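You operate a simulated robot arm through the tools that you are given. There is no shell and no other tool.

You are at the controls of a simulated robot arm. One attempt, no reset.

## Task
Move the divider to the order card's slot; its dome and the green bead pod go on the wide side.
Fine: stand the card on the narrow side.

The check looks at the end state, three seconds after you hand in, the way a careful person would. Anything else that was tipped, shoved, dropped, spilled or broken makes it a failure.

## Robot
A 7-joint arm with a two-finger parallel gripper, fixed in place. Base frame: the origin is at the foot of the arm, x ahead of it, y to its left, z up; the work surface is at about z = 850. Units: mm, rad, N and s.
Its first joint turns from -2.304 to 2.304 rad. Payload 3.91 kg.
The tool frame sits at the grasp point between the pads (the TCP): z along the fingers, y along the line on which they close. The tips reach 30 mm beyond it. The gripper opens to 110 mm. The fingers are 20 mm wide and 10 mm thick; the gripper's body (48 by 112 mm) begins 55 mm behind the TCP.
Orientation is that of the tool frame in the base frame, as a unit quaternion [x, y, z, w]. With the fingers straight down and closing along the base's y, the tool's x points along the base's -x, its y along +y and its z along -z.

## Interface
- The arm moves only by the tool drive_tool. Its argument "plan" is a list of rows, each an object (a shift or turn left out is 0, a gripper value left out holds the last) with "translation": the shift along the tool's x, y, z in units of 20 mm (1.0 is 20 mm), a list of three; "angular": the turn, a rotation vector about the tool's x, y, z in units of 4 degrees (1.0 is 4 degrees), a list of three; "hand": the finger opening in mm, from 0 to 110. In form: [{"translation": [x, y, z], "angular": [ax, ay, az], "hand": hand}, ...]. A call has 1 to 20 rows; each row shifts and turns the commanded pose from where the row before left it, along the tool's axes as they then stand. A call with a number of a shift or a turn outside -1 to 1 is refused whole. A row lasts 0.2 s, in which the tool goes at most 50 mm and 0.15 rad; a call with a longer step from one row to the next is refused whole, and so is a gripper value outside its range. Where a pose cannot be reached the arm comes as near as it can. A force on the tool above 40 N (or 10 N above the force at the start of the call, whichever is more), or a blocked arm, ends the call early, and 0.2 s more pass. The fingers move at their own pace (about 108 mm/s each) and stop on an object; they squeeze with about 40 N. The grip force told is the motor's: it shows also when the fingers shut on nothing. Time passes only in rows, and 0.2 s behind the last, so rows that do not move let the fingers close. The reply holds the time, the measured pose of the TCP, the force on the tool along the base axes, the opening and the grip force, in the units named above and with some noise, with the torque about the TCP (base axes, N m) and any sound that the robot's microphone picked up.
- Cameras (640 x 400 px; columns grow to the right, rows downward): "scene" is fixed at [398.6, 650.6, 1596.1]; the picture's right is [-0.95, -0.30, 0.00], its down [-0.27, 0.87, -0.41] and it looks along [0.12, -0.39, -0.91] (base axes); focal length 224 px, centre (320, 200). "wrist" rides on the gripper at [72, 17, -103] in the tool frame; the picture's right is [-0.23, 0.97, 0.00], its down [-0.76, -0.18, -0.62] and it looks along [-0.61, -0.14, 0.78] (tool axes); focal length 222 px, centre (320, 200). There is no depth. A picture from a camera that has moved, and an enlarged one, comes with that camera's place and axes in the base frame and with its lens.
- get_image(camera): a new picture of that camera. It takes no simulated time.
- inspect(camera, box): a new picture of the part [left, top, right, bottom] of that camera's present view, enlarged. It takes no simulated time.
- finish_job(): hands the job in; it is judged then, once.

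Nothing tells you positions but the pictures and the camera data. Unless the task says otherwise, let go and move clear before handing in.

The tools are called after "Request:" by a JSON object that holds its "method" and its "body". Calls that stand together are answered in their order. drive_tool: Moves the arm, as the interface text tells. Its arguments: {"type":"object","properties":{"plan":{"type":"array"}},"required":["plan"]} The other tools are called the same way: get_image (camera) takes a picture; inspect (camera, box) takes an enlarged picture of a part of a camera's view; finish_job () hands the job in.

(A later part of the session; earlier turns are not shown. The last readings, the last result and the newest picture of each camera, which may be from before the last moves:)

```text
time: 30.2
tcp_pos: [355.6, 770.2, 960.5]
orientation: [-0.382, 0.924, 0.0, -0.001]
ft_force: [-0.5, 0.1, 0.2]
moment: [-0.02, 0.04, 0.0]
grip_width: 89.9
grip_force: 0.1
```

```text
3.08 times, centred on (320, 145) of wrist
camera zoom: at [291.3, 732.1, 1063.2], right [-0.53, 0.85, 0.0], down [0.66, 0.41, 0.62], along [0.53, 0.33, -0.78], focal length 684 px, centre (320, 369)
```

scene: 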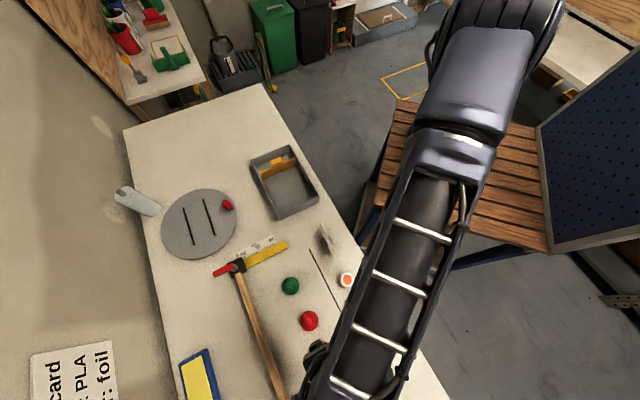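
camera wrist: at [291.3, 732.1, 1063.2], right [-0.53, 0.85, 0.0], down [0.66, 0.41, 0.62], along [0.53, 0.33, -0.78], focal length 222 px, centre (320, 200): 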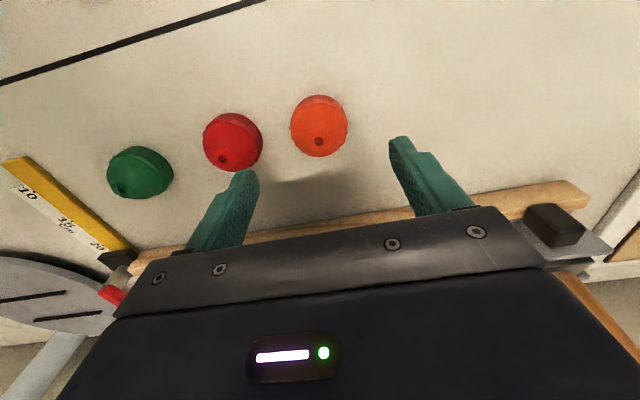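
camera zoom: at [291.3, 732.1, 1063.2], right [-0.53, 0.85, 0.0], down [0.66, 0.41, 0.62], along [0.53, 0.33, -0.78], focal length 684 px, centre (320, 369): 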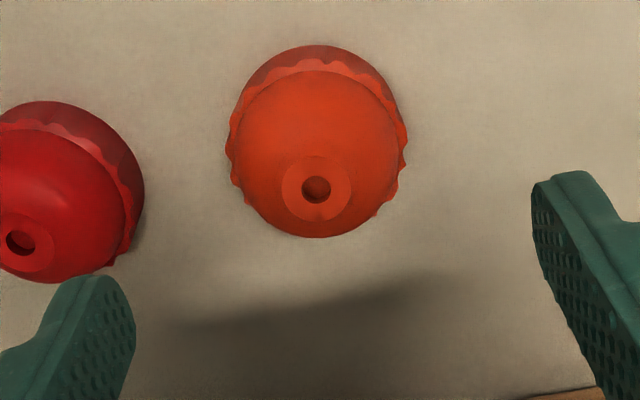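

The red dome's edge is only about 30 mm from the orange one, so I'll narrow the opening to 66 mm before descending. Then I'll grip the orange dome at its flange.

Request:
{"method": "drive_tool", "body": {"plan": [{"translation": [0.02, 0.03, 0], "hand": 66}, {}, {"translation": [0, 0, 0.9]}, {"translation": [0, 0, 0.9]}, {"translation": [0, 0, 0.9]}, {"translation": [0, 0, 0.6]}, {"translation": [0, 0, 0.5]}, {}]}}

Request:
{"method": "get_image", "body": {"camera": "wrist"}}

```text
time: 32.0
tcp_pos: [353.3, 770.9, 885.3]
orientation: [-0.382, 0.924, 0.0, 0.0]
ft_force: [-0.2, 0.3, -0.3]
moment: [0.02, -0.02, 0.05]
grip_width: 66.0
grip_force: 0.2
```

```text
taken
camera wrist: at [290.7, 731.9, 986.8], right [-0.53, 0.85, 0.0], down [0.66, 0.41, 0.62], along [0.53, 0.33, -0.78], focal length 222 px, centre (320, 200)
```

wrist: 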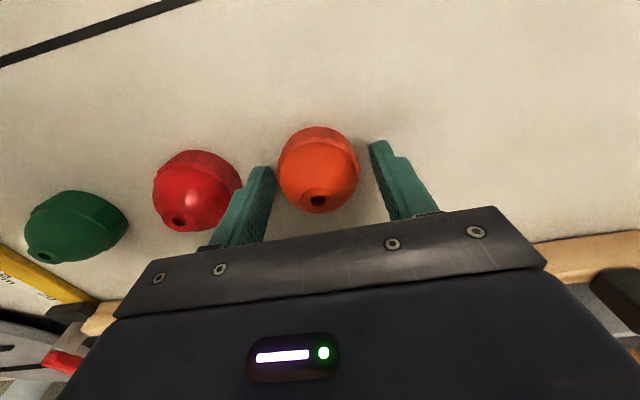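

The fingers straddle the dome and clear the red one. Closing and lifting.

Request:
{"method": "drive_tool", "body": {"plan": [{"hand": 30}, {"hand": 30}, {"hand": 30}, {"hand": 30}]}}

Request:
{"method": "get_image", "body": {"camera": "wrist"}}

```text
time: 33.0
tcp_pos: [354.3, 770.4, 884.4]
orientation: [-0.382, 0.924, -0.001, 0.0]
ft_force: [-0.1, -0.2, 0.0]
moment: [0.0, 0.01, -0.02]
grip_width: 48.8
grip_force: 39.5
```

```text
taken
camera wrist: at [290.7, 731.9, 987.0], right [-0.53, 0.85, 0.0], down [0.66, 0.41, 0.62], along [0.53, 0.33, -0.78], focal length 222 px, centre (320, 200)
```

wrist: 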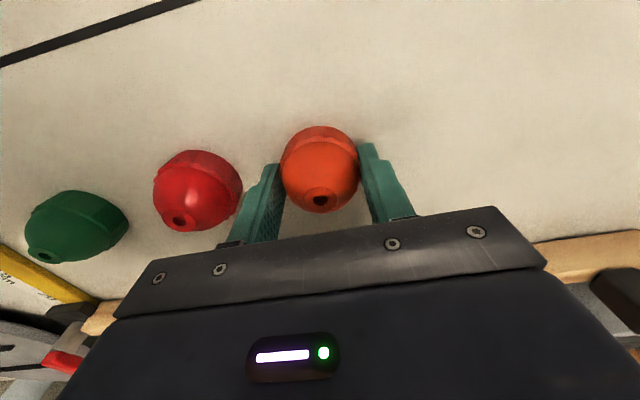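

The dome is gripped at 48.8 mm. I'll lift and verify the hold.

Request:
{"method": "drive_tool", "body": {"plan": [{"translation": [0, 0, -0.3]}, {"translation": [0, 0, -0.5]}, {"translation": [0, 0, -0.7]}, {"translation": [0, 0, -1]}, {"translation": [0, 0, -1]}, {"translation": [0, 0, -1]}, {"translation": [0, 0, -1]}, {"translation": [0, 0, -1]}, {"translation": [0, 0, -1]}]}}

Request:
{"method": "get_image", "body": {"camera": "wrist"}}

```text
time: 35.0
tcp_pos: [353.5, 771.0, 1033.4]
orientation: [-0.383, 0.924, 0.0, 0.001]
ft_force: [0.7, 1.0, -0.4]
moment: [0.01, 0.02, 0.0]
grip_width: 49.5
grip_force: 40.5
```

```text
taken
camera wrist: at [290.8, 732.1, 1137.4], right [-0.53, 0.85, 0.0], down [0.66, 0.41, 0.62], along [0.53, 0.33, -0.78], focal length 222 px, centre (320, 200)
```

wrist: 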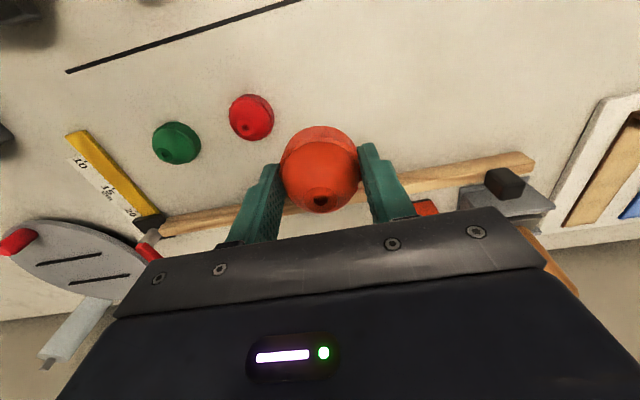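

The dome is held firmly. I'll carry it at z ≈ 1033 to above the wide compartment.

Request:
{"method": "drive_tool", "body": {"plan": [{"translation": [0.21, -0.96, 0]}, {"translation": [0.21, -0.96, 0]}, {"translation": [0.21, -0.96, 0]}, {"translation": [0.21, -0.96, 0]}, {"translation": [0.21, -0.96, 0]}, {"translation": [0.21, -0.96, 0]}, {"translation": [0.21, -0.96, 0]}, {"translation": [0.21, -0.96, 0]}, {"translation": [0.21, -0.96, 0]}, {"translation": [0.21, -0.96, 0]}, {"translation": [0.21, -0.96, 0]}, {"translation": [0.21, -0.96, 0]}, {"translation": [0.21, -0.96, 0]}, {"translation": [0.21, -0.96, 0]}, {"translation": [0.21, -0.96, 0]}, {"translation": [0.21, -0.96, 0]}, {"translation": [0.21, -0.96, 0]}, {"translation": [0.21, -0.96, 0]}, {"translation": [0.21, -0.96, 0]}, {"translation": [0.21, -0.96, 0]}]}}

Request:
{"method": "drive_tool", "body": {"plan": [{"translation": [0.21, -0.96, 0]}, {"translation": [0.21, -0.96, 0]}, {"translation": [0.21, -0.96, 0]}, {"translation": [0.21, -0.96, 0]}, {"translation": [0.21, -0.96, 0]}, {"translation": [0, 0, 0.5]}, {"translation": [0, 0, 0.5]}, {}]}}

Request:
{"method": "get_image", "body": {"camera": "wrist"}}

Request:
{"method": "inspect", "body": {"camera": "scene", "box": [230, 110, 350, 230]}}

```text
time: 39.2
tcp_pos: [567.3, 440.7, 1034.6]
orientation: [-0.383, 0.924, 0.0, 0.0]
ft_force: [-0.6, 0.5, 1.2]
moment: [-0.03, 0.0, 0.01]
grip_width: 49.7
grip_force: 40.0
```

```text
time: 41.0
tcp_pos: [620.0, 358.0, 1013.9]
orientation: [-0.383, 0.924, 0.0, 0.0]
ft_force: [0.3, 0.9, -0.2]
moment: [0.01, 0.0, -0.01]
grip_width: 49.6
grip_force: 40.2
```

```text
taken
camera wrist: at [556.1, 318.9, 1117.4], right [-0.53, 0.85, 0.0], down [0.66, 0.41, 0.62], along [0.53, 0.33, -0.78], focal length 222 px, centre (320, 200)
```

wrist: 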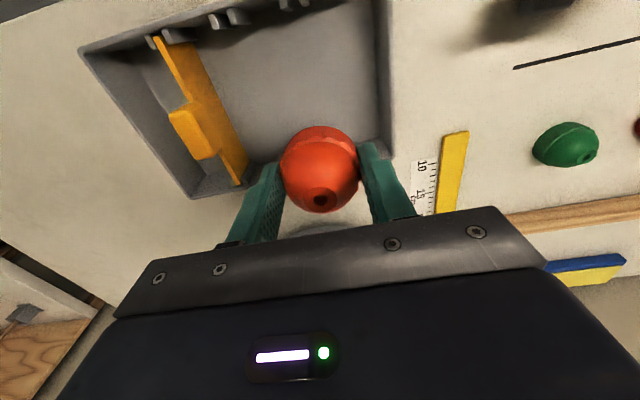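

```text
3.33 times, centred on (290, 170) of scene
camera zoom: at [398.6, 650.6, 1596.1], right [-0.95, -0.3, 0.0], down [-0.27, 0.87, -0.41], along [0.12, -0.39, -0.91], focal length 747 px, centre (420, 300)
```

zoom: 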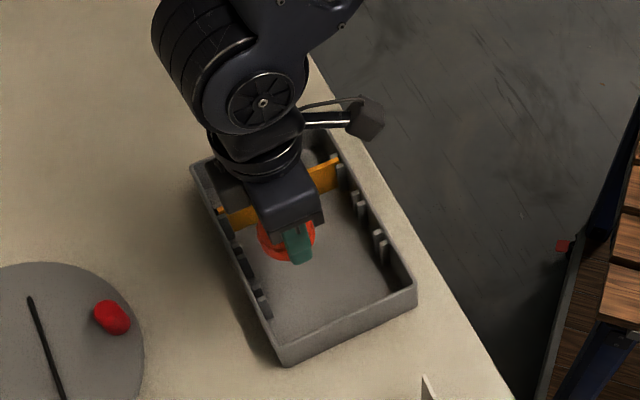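

The dome is over the wide compartment at about V = 691, W = −185. I'll lower it inside and then feel for the floor.

Request:
{"method": "drive_tool", "body": {"plan": [{"translation": [0, 0, 0.75]}, {"translation": [0, 0, 0.75]}, {"translation": [0, 0, 0.75]}, {"translation": [0, 0, 0.75]}, {"translation": [0, 0, 0.75]}, {"translation": [0, 0, 0.75]}, {"translation": [0, 0, 0.75]}, {"translation": [0, 0, 0.5]}, {}]}}

Request:
{"method": "drive_tool", "body": {"plan": [{"translation": [0, 0, 0.1]}, {"translation": [0, 0, 0.1]}, {}]}}

```text
time: 43.0
tcp_pos: [620.8, 358.5, 899.7]
orientation: [-0.382, 0.924, 0.0, 0.001]
ft_force: [-0.3, -0.7, -1.0]
moment: [0.0, 0.0, 0.03]
grip_width: 49.5
grip_force: 40.4
```

```text
time: 43.8
tcp_pos: [621.5, 356.5, 895.5]
orientation: [-0.383, 0.924, -0.001, 0.0]
ft_force: [-0.1, -0.2, -0.5]
moment: [-0.03, 0.0, -0.02]
grip_width: 49.8
grip_force: 39.4
```

Request:
{"method": "drive_tool", "body": {"plan": [{"translation": [0, 0, 0.075]}, {"translation": [0, 0, 0.075]}, {}]}}

Request:
{"method": "inspect", "body": {"camera": "wrist", "box": [180, 0, 440, 220]}}

Request:
{"method": "inspect", "body": {"camera": "scene", "box": [245, 140, 335, 230]}}

```text
time: 44.6
tcp_pos: [621.0, 357.0, 892.1]
orientation: [-0.383, 0.924, 0.0, 0.001]
ft_force: [-0.2, 1.0, -0.8]
moment: [0.02, 0.02, -0.02]
grip_width: 49.6
grip_force: 39.9
```

```text
1.82 times, centred on (310, 110) of wrist
camera zoom: at [556.7, 318.9, 995.3], right [-0.53, 0.85, 0.0], down [0.66, 0.41, 0.62], along [0.53, 0.33, -0.78], focal length 404 px, centre (338, 364)
```

zoom: 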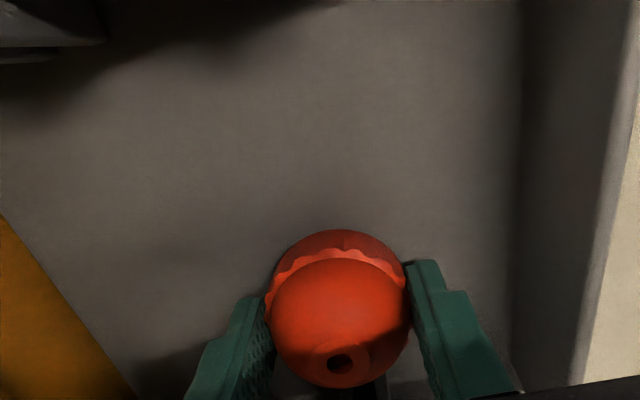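

```text
4.44 times, centred on (290, 185) of scene
camera zoom: at [398.6, 650.6, 1596.1], right [-0.95, -0.3, 0.0], down [-0.27, 0.87, -0.41], along [0.12, -0.39, -0.91], focal length 996 px, centre (453, 267)
```

zoom: 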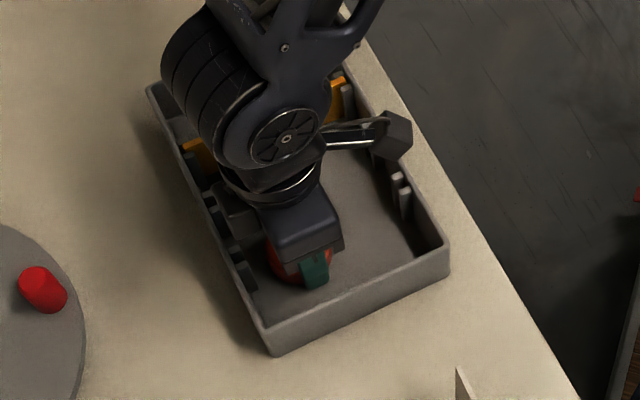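

No contact yet. I'll step down a little further.

Request:
{"method": "drive_tool", "body": {"plan": [{"translation": [0, 0, 0.06]}, {"translation": [0, 0, 0.05]}, {}]}}

```text
time: 45.4
tcp_pos: [620.4, 357.9, 889.9]
orientation: [-0.383, 0.924, -0.001, 0.0]
ft_force: [-0.2, -0.8, 0.3]
moment: [0.0, 0.02, -0.03]
grip_width: 49.8
grip_force: 40.1
```

Request:
{"method": "drive_tool", "body": {"plan": [{"translation": [0, 0, 0.05]}, {"translation": [0, 0, 0.05]}, {}]}}

```text
time: 46.2
tcp_pos: [621.2, 357.6, 889.0]
orientation: [-0.383, 0.924, 0.0, 0.001]
ft_force: [-1.2, -1.6, 15.4]
moment: [-0.04, 0.1, 0.02]
grip_width: 49.5
grip_force: 39.8
```

The dome has touched the floor at TCP z ≈ 889. I'll release to 68 mm and rise.

Request:
{"method": "drive_tool", "body": {"plan": [{"translation": [0, 0, -0.03]}, {"hand": 68}, {"hand": 68}, {"translation": [0, 0, -0.3]}, {"translation": [0, 0, -0.7]}, {"translation": [0, 0, -1]}, {"translation": [0, 0, -1]}, {"translation": [0, 0, -1]}, {"translation": [0, 0, -1]}, {"translation": [0, 0, -1]}, {"translation": [0, 0, -1]}]}}

Request:
{"method": "get_image", "body": {"camera": "wrist"}}

Request:
{"method": "inspect", "body": {"camera": "scene", "box": [245, 140, 335, 230]}}

```text
time: 48.6
tcp_pos: [620.7, 357.6, 1029.0]
orientation: [-0.384, 0.924, 0.0, 0.0]
ft_force: [0.0, -0.3, 0.0]
moment: [0.01, -0.01, -0.01]
grip_width: 68.2
grip_force: 0.0
```

```text
taken
camera wrist: at [556.9, 318.8, 1131.3], right [-0.53, 0.85, 0.0], down [0.66, 0.41, 0.62], along [0.53, 0.33, -0.78], focal length 222 px, centre (320, 200)
```

wrist: 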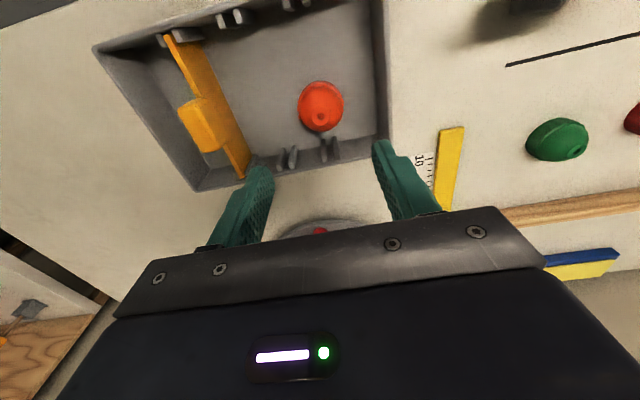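

```text
4.44 times, centred on (290, 185) of scene
camera zoom: at [398.6, 650.6, 1596.1], right [-0.95, -0.3, 0.0], down [-0.27, 0.87, -0.41], along [0.12, -0.39, -0.91], focal length 996 px, centre (453, 267)
```

zoom: 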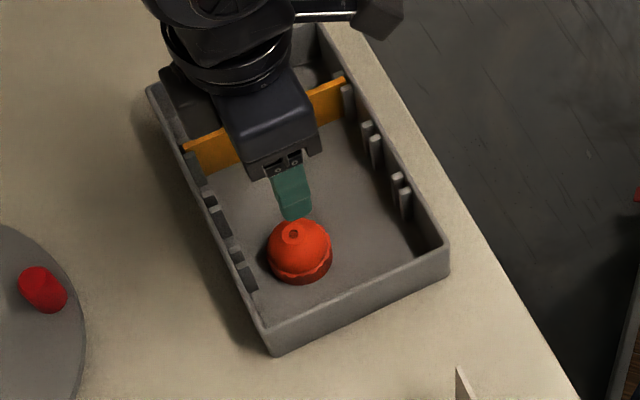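

The orange dome stands upright in the wide side. Now I'll travel to the green pod at about V = 647, W = 283.

Request:
{"method": "drive_tool", "body": {"plan": [{"translation": [0.1, 0.97, -0.2], "hand": 80}, {"translation": [0.1, 0.97, -0.2]}, {"translation": [0.1, 0.97, -0.2]}, {"translation": [0.1, 0.97, 0]}, {"translation": [0.1, 0.97, 0]}, {"translation": [0.1, 0.97, 0]}, {"translation": [0.1, 0.97, 0]}, {"translation": [0.1, 0.97, 0]}, {"translation": [0.1, 0.97, 0]}, {"translation": [0.1, 0.97, 0]}, {"translation": [0.1, 0.97, 0]}, {"translation": [0.1, 0.97, 0]}, {"translation": [0.1, 0.97, 0]}, {"translation": [0.1, 0.97, 0]}, {"translation": [0.1, 0.97, 0]}, {"translation": [0.1, 0.97, 0]}, {"translation": [0.1, 0.97, 0]}, {"translation": [0.1, 0.97, 0]}, {"translation": [0.1, 0.97, 0]}, {"translation": [0.1, 0.97, 0]}]}}

Request:
{"method": "drive_tool", "body": {"plan": [{"translation": [0.1, 0.97, 0]}, {"translation": [0.1, 0.97, 0]}, {"translation": [0.1, 0.97, 0]}, {"translation": [0.05, 0.97, 0]}, {}]}}

Request:
{"method": "get_image", "body": {"camera": "wrist"}}

Request:
{"method": "inspect", "body": {"camera": "wrist", "box": [200, 20, 440, 170]}}

```text
time: 52.8
tcp_pos: [316.0, 602.8, 1040.4]
orientation: [-0.383, 0.924, 0.0, 0.0]
ft_force: [0.4, -0.6, 0.7]
moment: [0.0, 0.04, -0.03]
grip_width: 80.0
grip_force: 0.0
```

```text
time: 54.0
tcp_pos: [257.4, 653.1, 1041.9]
orientation: [-0.383, 0.924, 0.0, -0.001]
ft_force: [-0.4, 0.6, 0.2]
moment: [0.0, -0.02, -0.02]
grip_width: 80.1
grip_force: 0.0
```

```text
taken
camera wrist: at [193.7, 614.1, 1143.6], right [-0.53, 0.85, 0.0], down [0.66, 0.41, 0.62], along [0.53, 0.33, -0.78], focal length 222 px, centre (320, 200)
```

wrist: 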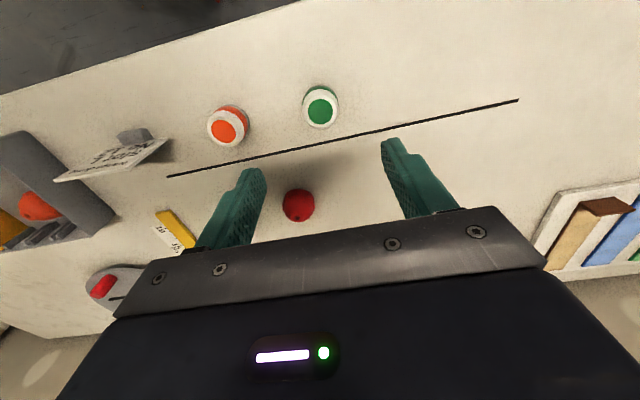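

```text
2.67 times, centred on (320, 95) of wrist
camera zoom: at [193.7, 614.1, 1143.6], right [-0.53, 0.85, 0.0], down [0.66, 0.41, 0.62], along [0.53, 0.33, -0.78], focal length 592 px, centre (320, 480)
```

zoom: 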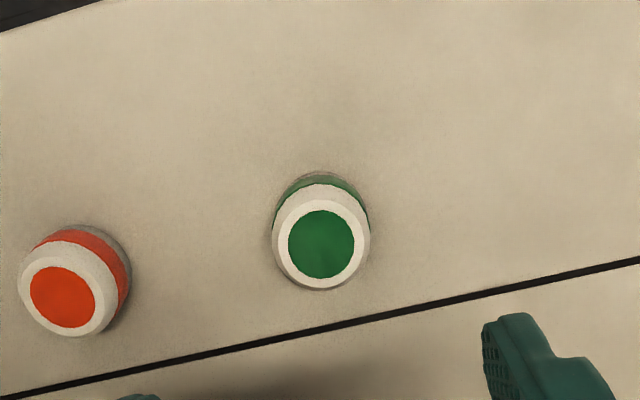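

The green pod is upright, about 41 mm across and 35 mm tall, near V = 647.5, W = 280.5. I'll align and descend partway.

Request:
{"method": "drive_tool", "body": {"plan": [{"translation": [-0.18, 0.05, 0.5], "hand": 66}, {"translation": [0, 0, 1]}, {"translation": [0, 0, 1]}, {"translation": [0, 0, 1]}, {"translation": [0, 0, 0.6]}, {}]}}

Request:
{"method": "inspect", "body": {"camera": "wrist", "box": [220, 60, 420, 210]}}

```text
time: 55.4
tcp_pos: [258.5, 657.2, 959.3]
orientation: [-0.382, 0.924, 0.0, 0.0]
ft_force: [-0.4, 0.5, 0.3]
moment: [0.0, 0.01, -0.03]
grip_width: 66.0
grip_force: 0.1
```

```text
2.67 times, centred on (320, 135) of wrist
camera zoom: at [195.6, 617.3, 1061.1], right [-0.53, 0.85, 0.0], down [0.66, 0.41, 0.62], along [0.53, 0.33, -0.78], focal length 592 px, centre (320, 373)
```

zoom: 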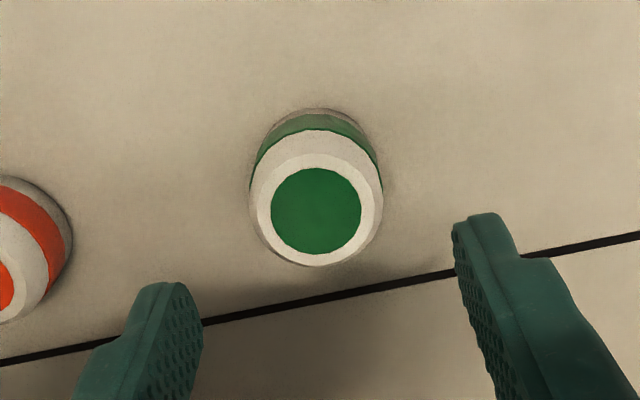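

The pod is centred within about 1.5 mm. I'll descend to the table-level grip and close.

Request:
{"method": "drive_tool", "body": {"plan": [{"translation": [0.02, -0.06, 0.6]}, {"translation": [0, 0, 0.9]}, {"translation": [0, 0, 0.9]}, {"translation": [0, 0, 0.7]}, {"translation": [0, 0, 0.6]}, {}]}}

Request:
{"method": "get_image", "body": {"camera": "wrist"}}

Request:
{"method": "drive_tool", "body": {"plan": [{"hand": 30}, {"hand": 30}, {"hand": 30}]}}

```text
time: 56.8
tcp_pos: [260.3, 655.4, 884.0]
orientation: [-0.383, 0.924, 0.0, 0.0]
ft_force: [0.9, -0.1, 0.1]
moment: [-0.01, 0.03, 0.0]
grip_width: 66.3
grip_force: 0.0
```

```text
taken
camera wrist: at [196.0, 616.2, 987.3], right [-0.53, 0.85, 0.0], down [0.66, 0.41, 0.62], along [0.53, 0.33, -0.78], focal length 222 px, centre (320, 200)
```

wrist: 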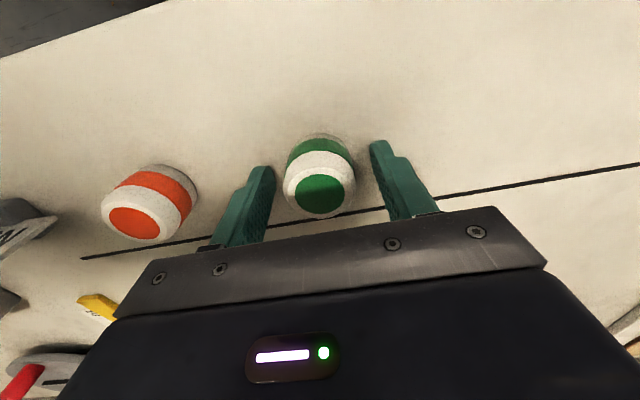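

```text
time: 57.6
tcp_pos: [259.3, 654.8, 883.7]
orientation: [-0.383, 0.924, 0.0, 0.001]
ft_force: [0.5, 0.8, 0.1]
moment: [-0.02, 0.0, 0.02]
grip_width: 40.8
grip_force: 40.1
```

The pod is gripped at 40.8 mm. I'll lift and check.

Request:
{"method": "drive_tool", "body": {"plan": [{"translation": [0, 0, -0.3]}, {"translation": [0, 0, -0.5]}, {"translation": [0, 0, -0.7]}, {"translation": [0, 0, -1]}, {"translation": [0, 0, -1]}, {"translation": [0, 0, -1]}, {"translation": [0, 0, -1]}, {"translation": [0, 0, -1]}, {"translation": [0, 0, -1]}]}}

Request:
{"method": "get_image", "body": {"camera": "wrist"}}

```text
time: 59.6
tcp_pos: [258.9, 656.0, 1034.2]
orientation: [-0.383, 0.924, -0.001, 0.0]
ft_force: [0.6, -0.1, -1.2]
moment: [-0.04, -0.05, -0.01]
grip_width: 40.5
grip_force: 40.0
```

```text
taken
camera wrist: at [195.7, 617.2, 1137.2], right [-0.53, 0.85, 0.0], down [0.66, 0.41, 0.62], along [0.53, 0.33, -0.78], focal length 222 px, centre (320, 200)
```

wrist: 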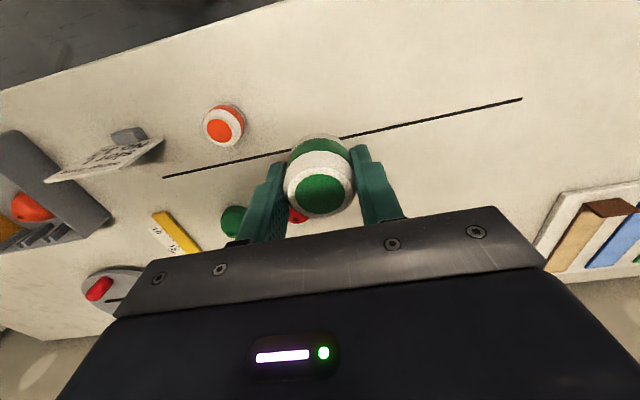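

The pod is held upright. I'll carry it to above the wide compartment, clear of the dome.

Request:
{"method": "drive_tool", "body": {"plan": [{"translation": [0.013, -0.967, 0]}, {"translation": [0.013, -0.967, 0]}, {"translation": [0.013, -0.967, 0]}, {"translation": [0.013, -0.967, 0]}, {"translation": [0.013, -0.967, 0]}, {"translation": [0.013, -0.967, 0]}, {"translation": [0.013, -0.967, 0]}, {"translation": [0.013, -0.967, 0]}, {"translation": [0.013, -0.967, 0]}, {"translation": [0.013, -0.967, 0]}, {"translation": [0.013, -0.967, 0]}, {"translation": [0.013, -0.967, 0]}, {"translation": [0.013, -0.967, 0]}, {"translation": [0.013, -0.967, 0]}, {"translation": [0.013, -0.967, 0]}, {"translation": [0.013, -0.967, 0]}, {"translation": [0.013, -0.967, 0]}, {"translation": [0.013, -0.967, 0]}, {"translation": [0.013, -0.967, 0]}, {"translation": [0.013, -0.967, 0]}]}}

Request:
{"method": "drive_tool", "body": {"plan": [{"translation": [0.013, -0.967, 0]}, {"translation": [0.013, -0.967, 0]}, {"translation": [0.013, -0.967, 0]}, {"translation": [0.013, -0.967, 0]}, {"translation": [0.013, -0.967, 0]}, {"translation": [0.013, -0.967, 0]}, {}]}}

Request:
{"method": "get_image", "body": {"camera": "wrist"}}

Request:
{"method": "inspect", "body": {"camera": "scene", "box": [235, 120, 335, 230]}}

```text
time: 63.8
tcp_pos: [529.8, 379.3, 1035.2]
orientation: [-0.383, 0.924, 0.0, 0.0]
ft_force: [0.2, 0.0, -0.1]
moment: [0.0, -0.01, 0.01]
grip_width: 40.7
grip_force: 39.5
```

```text
time: 65.4
tcp_pos: [610.0, 296.4, 1035.5]
orientation: [-0.383, 0.924, 0.0, 0.0]
ft_force: [0.2, -0.4, -0.7]
moment: [-0.01, -0.01, 0.01]
grip_width: 40.7
grip_force: 39.8
```

```text
taken
camera wrist: at [545.6, 257.1, 1138.2], right [-0.53, 0.85, 0.0], down [0.66, 0.41, 0.62], along [0.53, 0.33, -0.78], focal length 222 px, centre (320, 200)
```

wrist: 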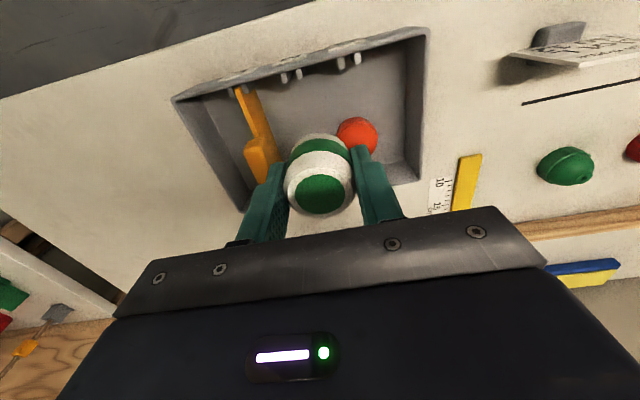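

```text
3.64 times, centred on (285, 175) of scene
camera zoom: at [398.6, 650.6, 1596.1], right [-0.95, -0.3, 0.0], down [-0.27, 0.87, -0.41], along [0.12, -0.39, -0.91], focal length 815 px, centre (447, 291)
```

zoom: 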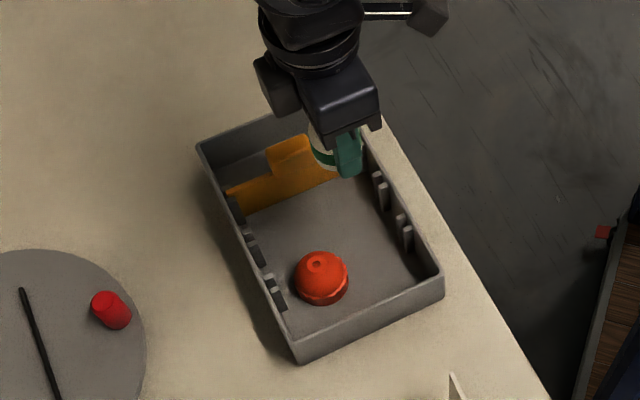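

The pod is at V = 641, W = −222 above the wide side, with clear space below. Lowering now.

Request:
{"method": "drive_tool", "body": {"plan": [{"translation": [0, 0, 0.9]}, {"translation": [0, 0, 0.9]}, {"translation": [0, 0, 0.9]}, {"translation": [0, 0, 0.9]}, {"translation": [0, 0, 0.9]}, {"translation": [0, 0, 0.8]}, {"translation": [0, 0, 0.8]}, {"translation": [0, 0, 0.6]}, {"translation": [0, 0, 0.4]}, {}]}}

Request:
{"method": "drive_tool", "body": {"plan": [{"translation": [0, 0, 0.06]}, {"translation": [0, 0, 0.05]}, {}]}}

```text
time: 67.6
tcp_pos: [609.6, 296.7, 890.7]
orientation: [-0.383, 0.924, 0.0, 0.0]
ft_force: [1.0, 0.0, -0.9]
moment: [0.0, 0.01, 0.04]
grip_width: 40.8
grip_force: 39.7
```

```text
time: 68.4
tcp_pos: [609.1, 294.1, 891.0]
orientation: [-0.382, 0.924, 0.0, 0.0]
ft_force: [-0.1, -0.2, -0.1]
moment: [-0.01, 0.01, 0.03]
grip_width: 40.9
grip_force: 40.2
```

Request:
{"method": "drive_tool", "body": {"plan": [{"translation": [0, 0, 0.05]}, {"translation": [0, 0, 0.05]}, {}]}}

```text
time: 69.2
tcp_pos: [609.3, 294.9, 889.3]
orientation: [-0.382, 0.924, 0.001, 0.001]
ft_force: [0.7, -0.3, 16.4]
moment: [0.02, 0.01, -0.02]
grip_width: 40.5
grip_force: 39.9
```

The pod is on the tray floor. I'll release it gently and rise.

Request:
{"method": "drive_tool", "body": {"plan": [{"translation": [0, 0, -0.04]}, {"hand": 58}, {"hand": 58}, {"translation": [0, 0, -0.3]}, {"translation": [0, 0, -0.7]}, {"translation": [0, 0, -1]}, {"translation": [0, 0, -1]}, {"translation": [0, 0, -1]}, {"translation": [0, 0, -1]}, {"translation": [0, 0, -1]}, {"translation": [0, 0, -1]}]}}

Request:
{"method": "get_image", "body": {"camera": "wrist"}}

Request:
{"method": "inspect", "body": {"camera": "scene", "box": [235, 120, 335, 230]}}

Request:
{"method": "inspect", "body": {"camera": "wrist", "box": [160, 10, 440, 200]}}

```text
time: 71.6
tcp_pos: [609.9, 296.2, 1029.7]
orientation: [-0.383, 0.924, 0.0, 0.0]
ft_force: [0.6, -0.6, -0.6]
moment: [0.03, 0.06, 0.03]
grip_width: 58.0
grip_force: 0.1
```

```text
taken
camera wrist: at [545.5, 256.4, 1132.9], right [-0.53, 0.85, 0.0], down [0.66, 0.41, 0.62], along [0.53, 0.33, -0.78], focal length 222 px, centre (320, 200)
```

wrist: 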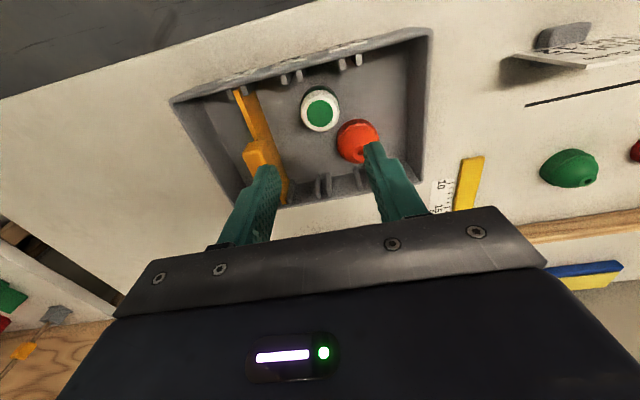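

```text
3.64 times, centred on (285, 175) of scene
camera zoom: at [398.6, 650.6, 1596.1], right [-0.95, -0.3, 0.0], down [-0.27, 0.87, -0.41], along [0.12, -0.39, -0.91], focal length 815 px, centre (447, 291)
```

zoom: 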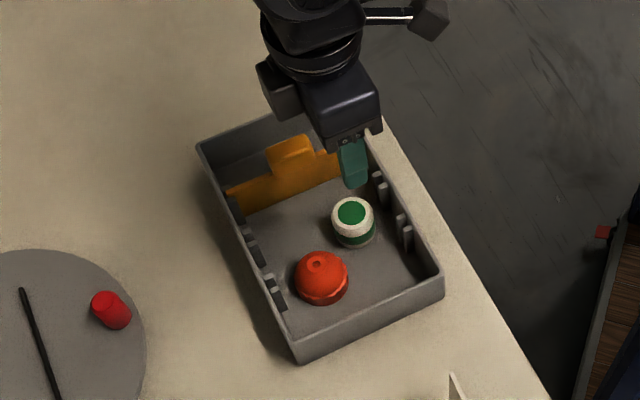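

```text
2.11 times, centred on (300, 105) of wrist
camera zoom: at [545.5, 256.4, 1132.9], right [-0.53, 0.85, 0.0], down [0.66, 0.41, 0.62], along [0.53, 0.33, -0.78], focal length 468 px, centre (362, 400)
```

zoom: 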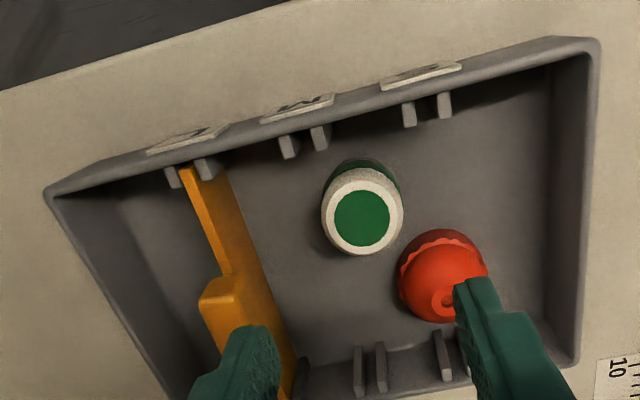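

The green pod stands upright in the wide side beside the dome. Last is the order card at about (433, 474), roughly 90 × 80 mm in a ~35 mm deep foot. I'll move above it and measure it from the face side.

Request:
{"method": "drive_tool", "body": {"plan": [{"translation": [0, 0.965, 0]}, {"translation": [0, 0.965, 0]}, {"translation": [0, 0.965, 0]}, {"translation": [0, 0.965, 0]}, {"translation": [0, 0.965, 0]}, {"translation": [0, 0.965, 0]}, {"translation": [0, 0.965, 0]}, {"translation": [0, 0.965, 0]}, {"translation": [0, 0.965, 0]}, {"translation": [0, 0.965, 0]}, {"translation": [0, 0.965, 0]}, {"translation": [0, 0.965, 0]}, {"translation": [0, 0.965, 0]}, {}]}}

Request:
{"method": "get_image", "body": {"camera": "wrist"}}

Request:
{"method": "inspect", "body": {"camera": "wrist", "box": [230, 20, 410, 170]}}

```text
time: 74.6
tcp_pos: [431.8, 474.0, 1028.9]
orientation: [-0.383, 0.924, 0.0, 0.0]
ft_force: [0.3, 0.1, -0.3]
moment: [0.03, 0.01, -0.02]
grip_width: 58.2
grip_force: 0.2
```

```text
taken
camera wrist: at [367.9, 434.0, 1132.4], right [-0.53, 0.85, 0.0], down [0.66, 0.41, 0.62], along [0.53, 0.33, -0.78], focal length 222 px, centre (320, 200)
```

wrist: 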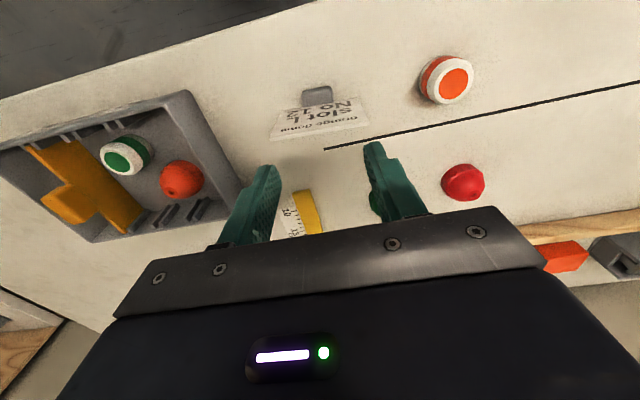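

```text
2.67 times, centred on (320, 95) of wrist
camera zoom: at [367.9, 434.0, 1132.4], right [-0.53, 0.85, 0.0], down [0.66, 0.41, 0.62], along [0.53, 0.33, -0.78], focal length 592 px, centre (320, 480)
```

zoom: 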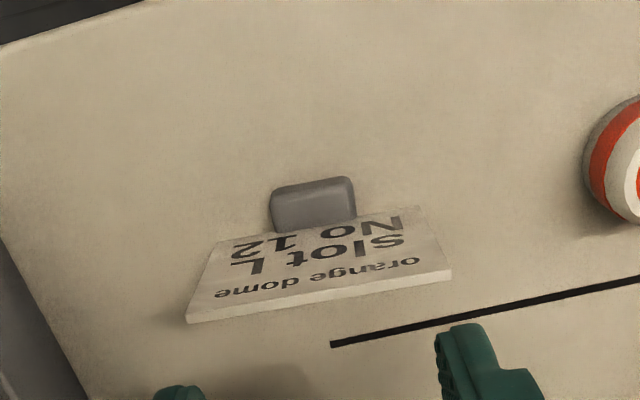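

The card is about 92 mm wide, 80 mm tall and 3 mm thick, centred near (436, 473), and turned 3.6° off the tray axis. I'll rotate the gripper in place so it closes across the card's thickness.

Request:
{"method": "drive_tool", "body": {"plan": [{"angular": [0, 0, -1]}, {"angular": [0, 0, -1]}, {"angular": [0, 0, -1]}, {"angular": [0, 0, -1]}, {"angular": [0, 0, -1]}, {"angular": [0, 0, -1]}, {"angular": [0, 0, -1]}, {"angular": [0, 0, -1]}, {"angular": [0, 0, -1]}, {"angular": [0, 0, -1]}, {"angular": [0, 0, -1]}, {"angular": [0, 0, -1]}, {"angular": [0, 0, -1]}, {"angular": [0, 0, -1]}, {"angular": [0, 0, -1]}, {"angular": [0, 0, -1]}, {"angular": [0, 0, -1]}, {"angular": [0, 0, -1]}, {"angular": [0, 0, -1]}, {"angular": [0, 0, -1]}]}}

Request:
{"method": "drive_tool", "body": {"plan": [{"angular": [0, 0, -0.8]}, {"angular": [0, 0, -0.8]}, {}]}}

Request:
{"method": "get_image", "body": {"camera": "wrist"}}

Request:
{"method": "get_image", "body": {"camera": "scene"}}

```text
time: 78.8
tcp_pos: [431.4, 474.3, 1029.2]
orientation: [0.888, -0.46, 0.0, 0.0]
ft_force: [-0.2, -0.2, 0.0]
moment: [-0.01, -0.01, 0.0]
grip_width: 58.0
grip_force: 0.0
```

```text
time: 79.6
tcp_pos: [432.8, 471.8, 1029.1]
orientation: [0.912, -0.411, 0.0, 0.0]
ft_force: [-0.2, 1.4, 0.0]
moment: [0.0, -0.02, -0.01]
grip_width: 57.8
grip_force: 0.1
```

```text
taken
camera wrist: at [466.9, 407.4, 1131.9], right [-0.88, -0.47, 0.0], down [-0.37, 0.69, 0.62], along [-0.3, 0.55, -0.78], focal length 222 px, centre (320, 200)
```

wrist: 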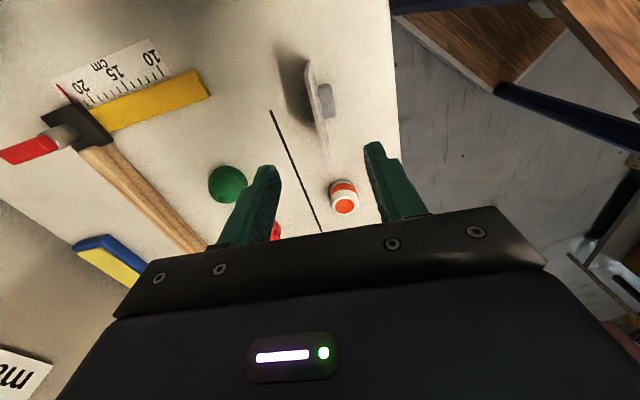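

```text
taken
```

scene: 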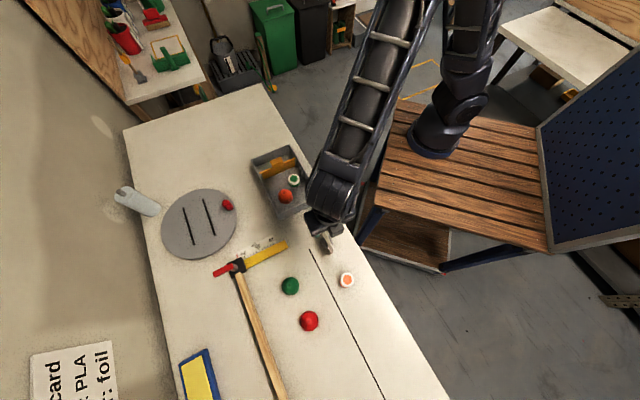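

The gripper reached the needed yaw, and the card is edge-on just ahead. I'll zoom in to align the fingers.

Request:
{"method": "inspect", "body": {"camera": "wrist", "box": [265, 40, 385, 140]}}

```text
4.00 times, centred on (325, 90) of wrist
camera zoom: at [466.9, 407.4, 1131.9], right [-0.88, -0.47, 0.0], down [-0.37, 0.69, 0.62], along [-0.3, 0.55, -0.78], focal length 888 px, centre (300, 640)
```

zoom: 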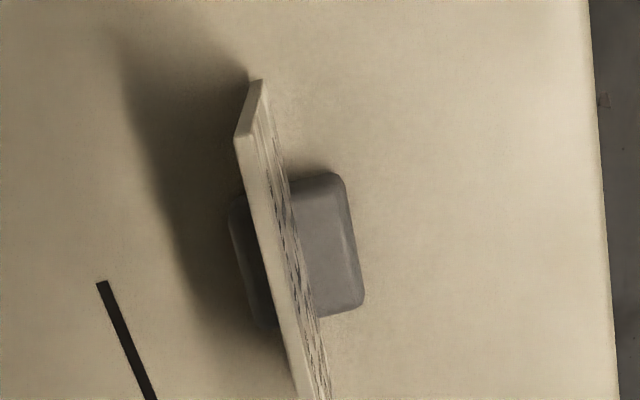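

The card lines up with the gripper within a degree. I'll narrow the opening to 40 mm and descend to just above the card top for a final check.

Request:
{"method": "drive_tool", "body": {"plan": [{"translation": [-0.08, -0.075, 0.5], "hand": 40}, {"translation": [0, 0, 0.8]}, {"translation": [0, 0, 0.8]}, {"translation": [0, 0, 0.5]}, {}]}}

Request:
{"method": "get_image", "body": {"camera": "wrist"}}

Request:
{"method": "inspect", "body": {"camera": "wrist", "box": [250, 60, 390, 220]}}

```text
time: 80.8
tcp_pos: [432.2, 474.6, 976.9]
orientation: [0.911, -0.412, 0.0, 0.0]
ft_force: [0.2, 0.4, 0.5]
moment: [-0.01, 0.01, 0.02]
grip_width: 39.8
grip_force: 0.2
```

```text
taken
camera wrist: at [466.7, 409.7, 1079.5], right [-0.88, -0.47, 0.0], down [-0.37, 0.69, 0.62], along [-0.3, 0.55, -0.78], focal length 222 px, centre (320, 200)
```

wrist: 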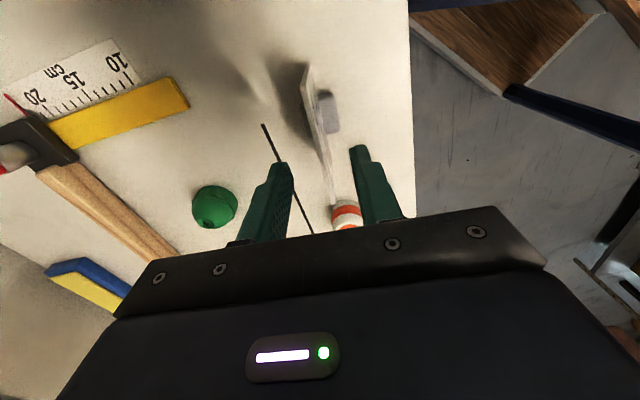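

```text
2.50 times, centred on (320, 140) of wrist
camera zoom: at [466.7, 409.7, 1079.5], right [-0.88, -0.47, 0.0], down [-0.37, 0.69, 0.62], along [-0.3, 0.55, -0.78], focal length 555 px, centre (320, 350)
```

zoom: 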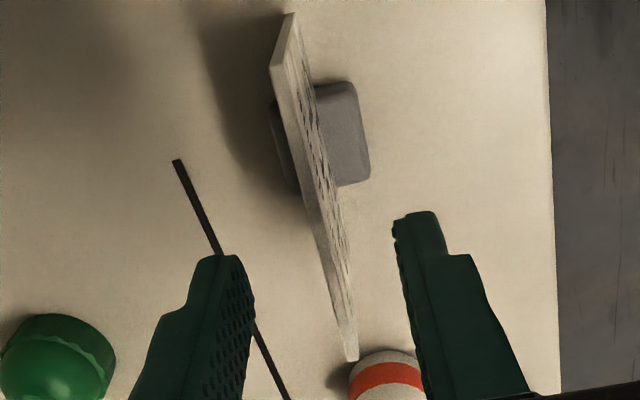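

The card is centred between the fingers (q ≈ −638.5 vs TCP −638.3). I'll descend to grip it near the top and close.

Request:
{"method": "drive_tool", "body": {"plan": [{"translation": [-0.1, 0, 0.5]}, {"translation": [0, 0, 0.8]}, {"translation": [0, 0, 0.8]}, {"translation": [0, 0, 0.64]}, {}]}}

Request:
{"method": "get_image", "body": {"camera": "wrist"}}

Request:
{"method": "inspect", "body": {"camera": "wrist", "box": [250, 60, 390, 220]}}

```text
time: 82.0
tcp_pos: [431.4, 476.0, 921.6]
orientation: [0.912, -0.411, 0.0, 0.0]
ft_force: [0.0, -0.5, -0.1]
moment: [0.04, -0.01, 0.02]
grip_width: 40.0
grip_force: 0.1
```

```text
taken
camera wrist: at [465.4, 411.3, 1024.6], right [-0.88, -0.47, 0.0], down [-0.37, 0.69, 0.62], along [-0.3, 0.55, -0.78], focal length 222 px, centre (320, 200)
```

wrist: 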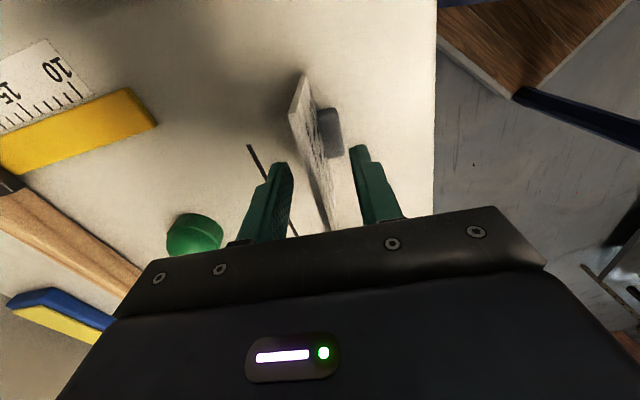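

```text
2.50 times, centred on (320, 140) of wrist
camera zoom: at [465.4, 411.3, 1024.6], right [-0.88, -0.47, 0.0], down [-0.37, 0.69, 0.62], along [-0.3, 0.55, -0.78], focal length 555 px, centre (320, 350)
```

zoom: 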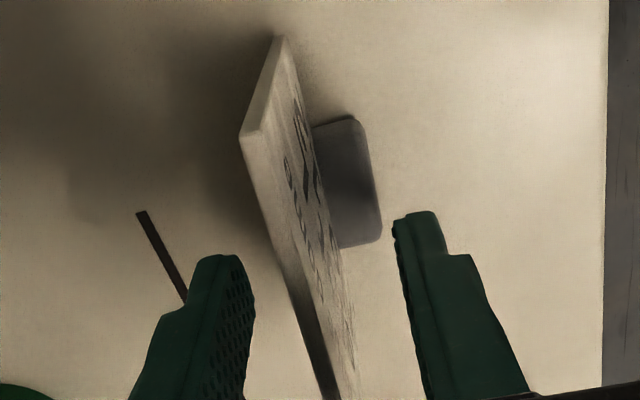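

The card is within 1 mm of centre between the pads. I'll close in stages.

Request:
{"method": "drive_tool", "body": {"plan": [{"translation": [0, -0.02, 0], "hand": 14}, {"hand": 9}, {"hand": 6}, {"hand": 4}, {"hand": 2}, {"hand": 0}, {"hand": 0}, {"hand": 0}]}}

Request:
{"method": "get_image", "body": {"camera": "wrist"}}

```text
time: 83.8
tcp_pos: [431.1, 477.5, 922.5]
orientation: [0.911, -0.412, 0.0, 0.0]
ft_force: [0.0, -0.1, 0.8]
moment: [0.03, -0.02, 0.0]
grip_width: 2.9
grip_force: 39.5
```

```text
taken
camera wrist: at [465.7, 411.5, 1024.9], right [-0.88, -0.47, 0.0], down [-0.37, 0.69, 0.62], along [-0.3, 0.55, -0.78], focal length 222 px, centre (320, 200)
```

wrist: 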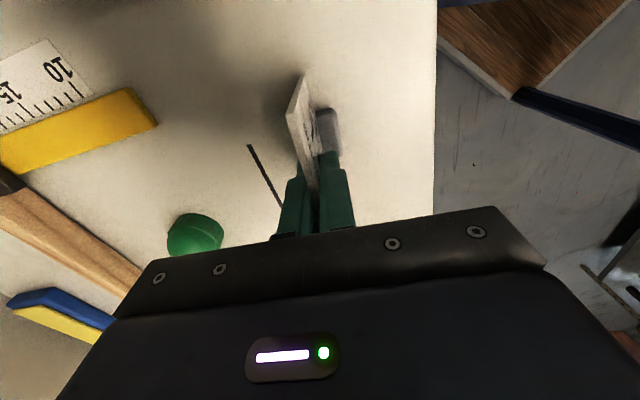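

The card is gripped at 2.9 mm. I'll lift it straight up and check it hangs level.

Request:
{"method": "drive_tool", "body": {"plan": [{"translation": [0, 0, -0.25]}, {"translation": [0, 0, -0.4]}, {"translation": [0, 0, -0.6]}, {"translation": [0, 0, -0.8]}, {"translation": [0, 0, -0.8]}, {"translation": [0, 0, -0.8]}, {"translation": [0, 0, -0.8]}, {"translation": [0, 0, -0.8]}, {"translation": [0, 0, -0.8]}, {"translation": [0, 0, -0.5]}, {}]}}

Request:
{"method": "get_image", "body": {"camera": "wrist"}}

Request:
{"method": "inspect", "body": {"camera": "scene", "box": [270, 180, 390, 290]}}

```text
time: 86.2
tcp_pos: [431.6, 476.6, 1053.2]
orientation: [0.911, -0.412, 0.0, 0.0]
ft_force: [-0.6, 0.6, 0.0]
moment: [-0.03, 0.01, 0.02]
grip_width: 3.0
grip_force: 40.4
```

```text
taken
camera wrist: at [465.7, 411.2, 1156.5], right [-0.88, -0.47, 0.0], down [-0.37, 0.69, 0.62], along [-0.3, 0.55, -0.78], focal length 222 px, centre (320, 200)
```

wrist: 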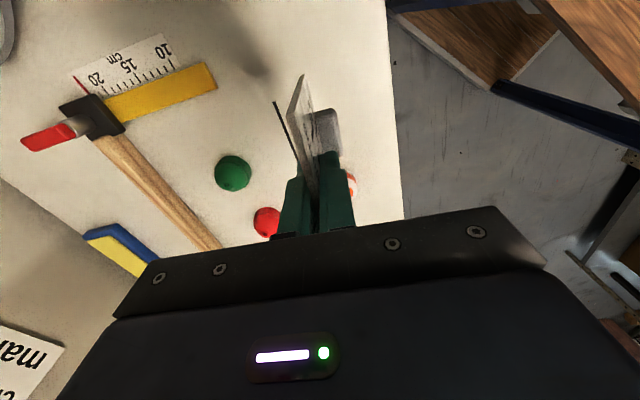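

```text
3.64 times, centred on (330, 235) of scene
camera zoom: at [398.6, 650.6, 1596.1], right [-0.95, -0.3, 0.0], down [-0.27, 0.87, -0.41], along [0.12, -0.39, -0.91], focal length 815 px, centre (284, 73)
```

zoom: 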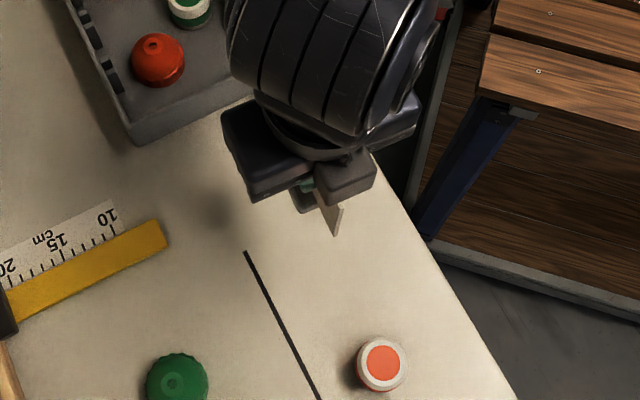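

The card hangs level and firmly held. I'll rotate back so its width runs along the divider direction, with the printed face toward the divider.

Request:
{"method": "drive_tool", "body": {"plan": [{"angular": [0, 0, 1]}, {"angular": [0, 0, 1]}, {"angular": [0, 0, 1]}, {"angular": [0, 0, 1]}, {"angular": [0, 0, 1]}, {"angular": [0, 0, 1]}, {"angular": [0, 0, 1]}, {"angular": [0, 0, 1]}, {"angular": [0, 0, 1]}, {"angular": [0, 0, 1]}, {"angular": [0, 0, 1]}, {"angular": [0, 0, 1]}, {"angular": [0, 0, 1]}, {"angular": [0, 0, 1]}, {"angular": [0, 0, 1]}, {"angular": [0, 0, 1]}, {"angular": [0, 0, 1]}, {"angular": [0, 0, 1]}, {"angular": [0, 0, 1]}, {"angular": [0, 0, 1]}]}}

Request:
{"method": "drive_tool", "body": {"plan": [{"angular": [0, 0, 0.8]}, {"angular": [0, 0, 0.8]}, {}]}}

Request:
{"method": "get_image", "body": {"camera": "wrist"}}

```text
time: 90.4
tcp_pos: [431.4, 475.4, 1053.3]
orientation: [-0.434, 0.901, -0.001, 0.0]
ft_force: [0.9, -1.0, -0.1]
moment: [-0.01, 0.0, -0.03]
grip_width: 3.1
grip_force: 40.0
```

```text
time: 91.2
tcp_pos: [432.0, 476.6, 1053.4]
orientation: [-0.383, 0.924, -0.001, 0.0]
ft_force: [0.4, -0.1, 0.3]
moment: [-0.01, 0.02, -0.02]
grip_width: 3.1
grip_force: 39.9
```

```text
taken
camera wrist: at [367.1, 437.7, 1156.5], right [-0.53, 0.85, 0.0], down [0.66, 0.41, 0.62], along [0.53, 0.33, -0.78], focal length 222 px, centre (320, 200)
```

wrist: 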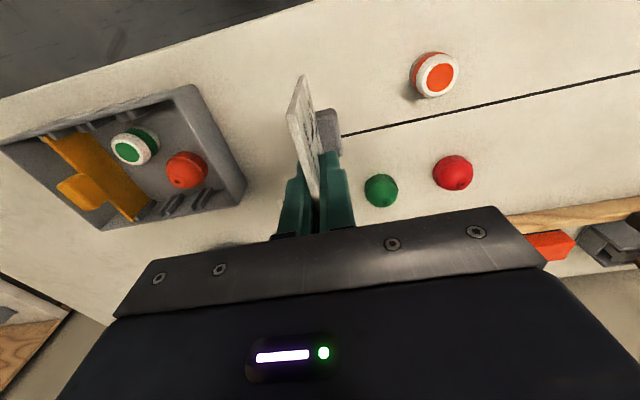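

Orientation is back to 45° with the card still held. I'll carry it over the tray at z ≈ 1053, where its bottom at ~981 clears everything, to above the narrow compartment.

Request:
{"method": "drive_tool", "body": {"plan": [{"translation": [-0.0645, -0.949, 0]}, {"translation": [-0.0645, -0.949, 0]}, {"translation": [-0.0645, -0.949, 0]}, {"translation": [-0.0645, -0.949, 0]}, {"translation": [-0.0645, -0.949, 0]}, {"translation": [-0.0645, -0.949, 0]}, {"translation": [-0.0645, -0.949, 0]}, {"translation": [-0.0645, -0.949, 0]}, {"translation": [-0.0645, -0.949, 0]}, {"translation": [-0.0645, -0.949, 0]}, {"translation": [-0.0645, -0.949, 0]}, {"translation": [-0.0645, -0.949, 0]}, {"translation": [-0.0645, -0.949, 0]}, {"translation": [-0.0645, -0.949, 0]}, {"translation": [-0.0645, -0.949, 0]}, {"translation": [-0.0645, -0.949, 0]}, {"translation": [-0.0645, -0.949, 0]}, {"translation": [-0.0645, -0.949, 0]}, {"translation": [-0.0645, -0.949, 0]}, {}]}}

Request:
{"method": "get_image", "body": {"camera": "wrist"}}

Request:
{"method": "inspect", "body": {"camera": "wrist", "box": [220, 20, 440, 220]}}

Request:
{"method": "inspect", "body": {"camera": "scene", "box": [235, 110, 335, 220]}}

```text
time: 95.4
tcp_pos: [704.4, 238.5, 1053.7]
orientation: [-0.383, 0.924, 0.0, 0.0]
ft_force: [-0.1, 0.0, -0.3]
moment: [0.01, -0.01, -0.02]
grip_width: 3.1
grip_force: 40.2
```

```text
taken
camera wrist: at [639.9, 199.7, 1156.3], right [-0.53, 0.85, 0.0], down [0.66, 0.41, 0.62], along [0.53, 0.33, -0.78], focal length 222 px, centre (320, 200)
```

wrist: 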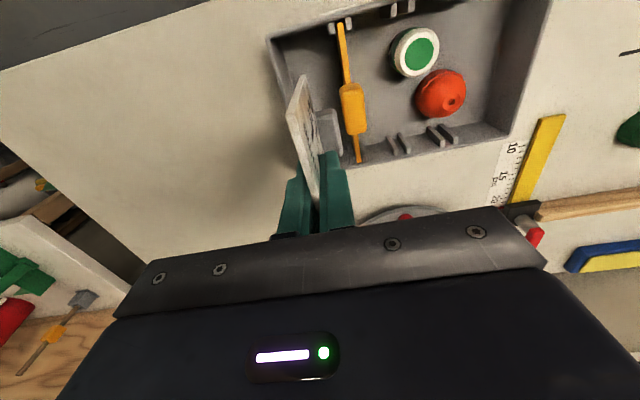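

```text
2.00 times, centred on (330, 120) of wrist
camera zoom: at [639.9, 199.7, 1156.3], right [-0.53, 0.85, 0.0], down [0.66, 0.41, 0.62], along [0.53, 0.33, -0.78], focal length 444 px, centre (300, 360)
```

zoom: 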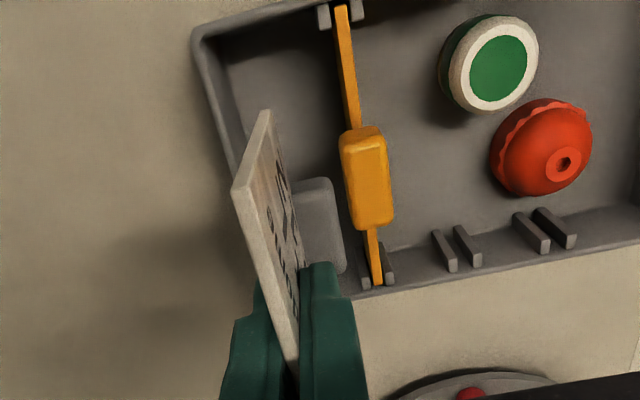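

```text
3.64 times, centred on (285, 165) of scene
camera zoom: at [398.6, 650.6, 1596.1], right [-0.95, -0.3, 0.0], down [-0.27, 0.87, -0.41], along [0.12, -0.39, -0.91], focal length 815 px, centre (447, 327)
```

zoom: 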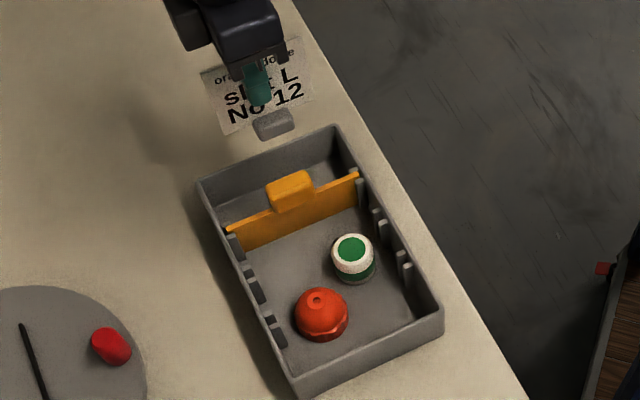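

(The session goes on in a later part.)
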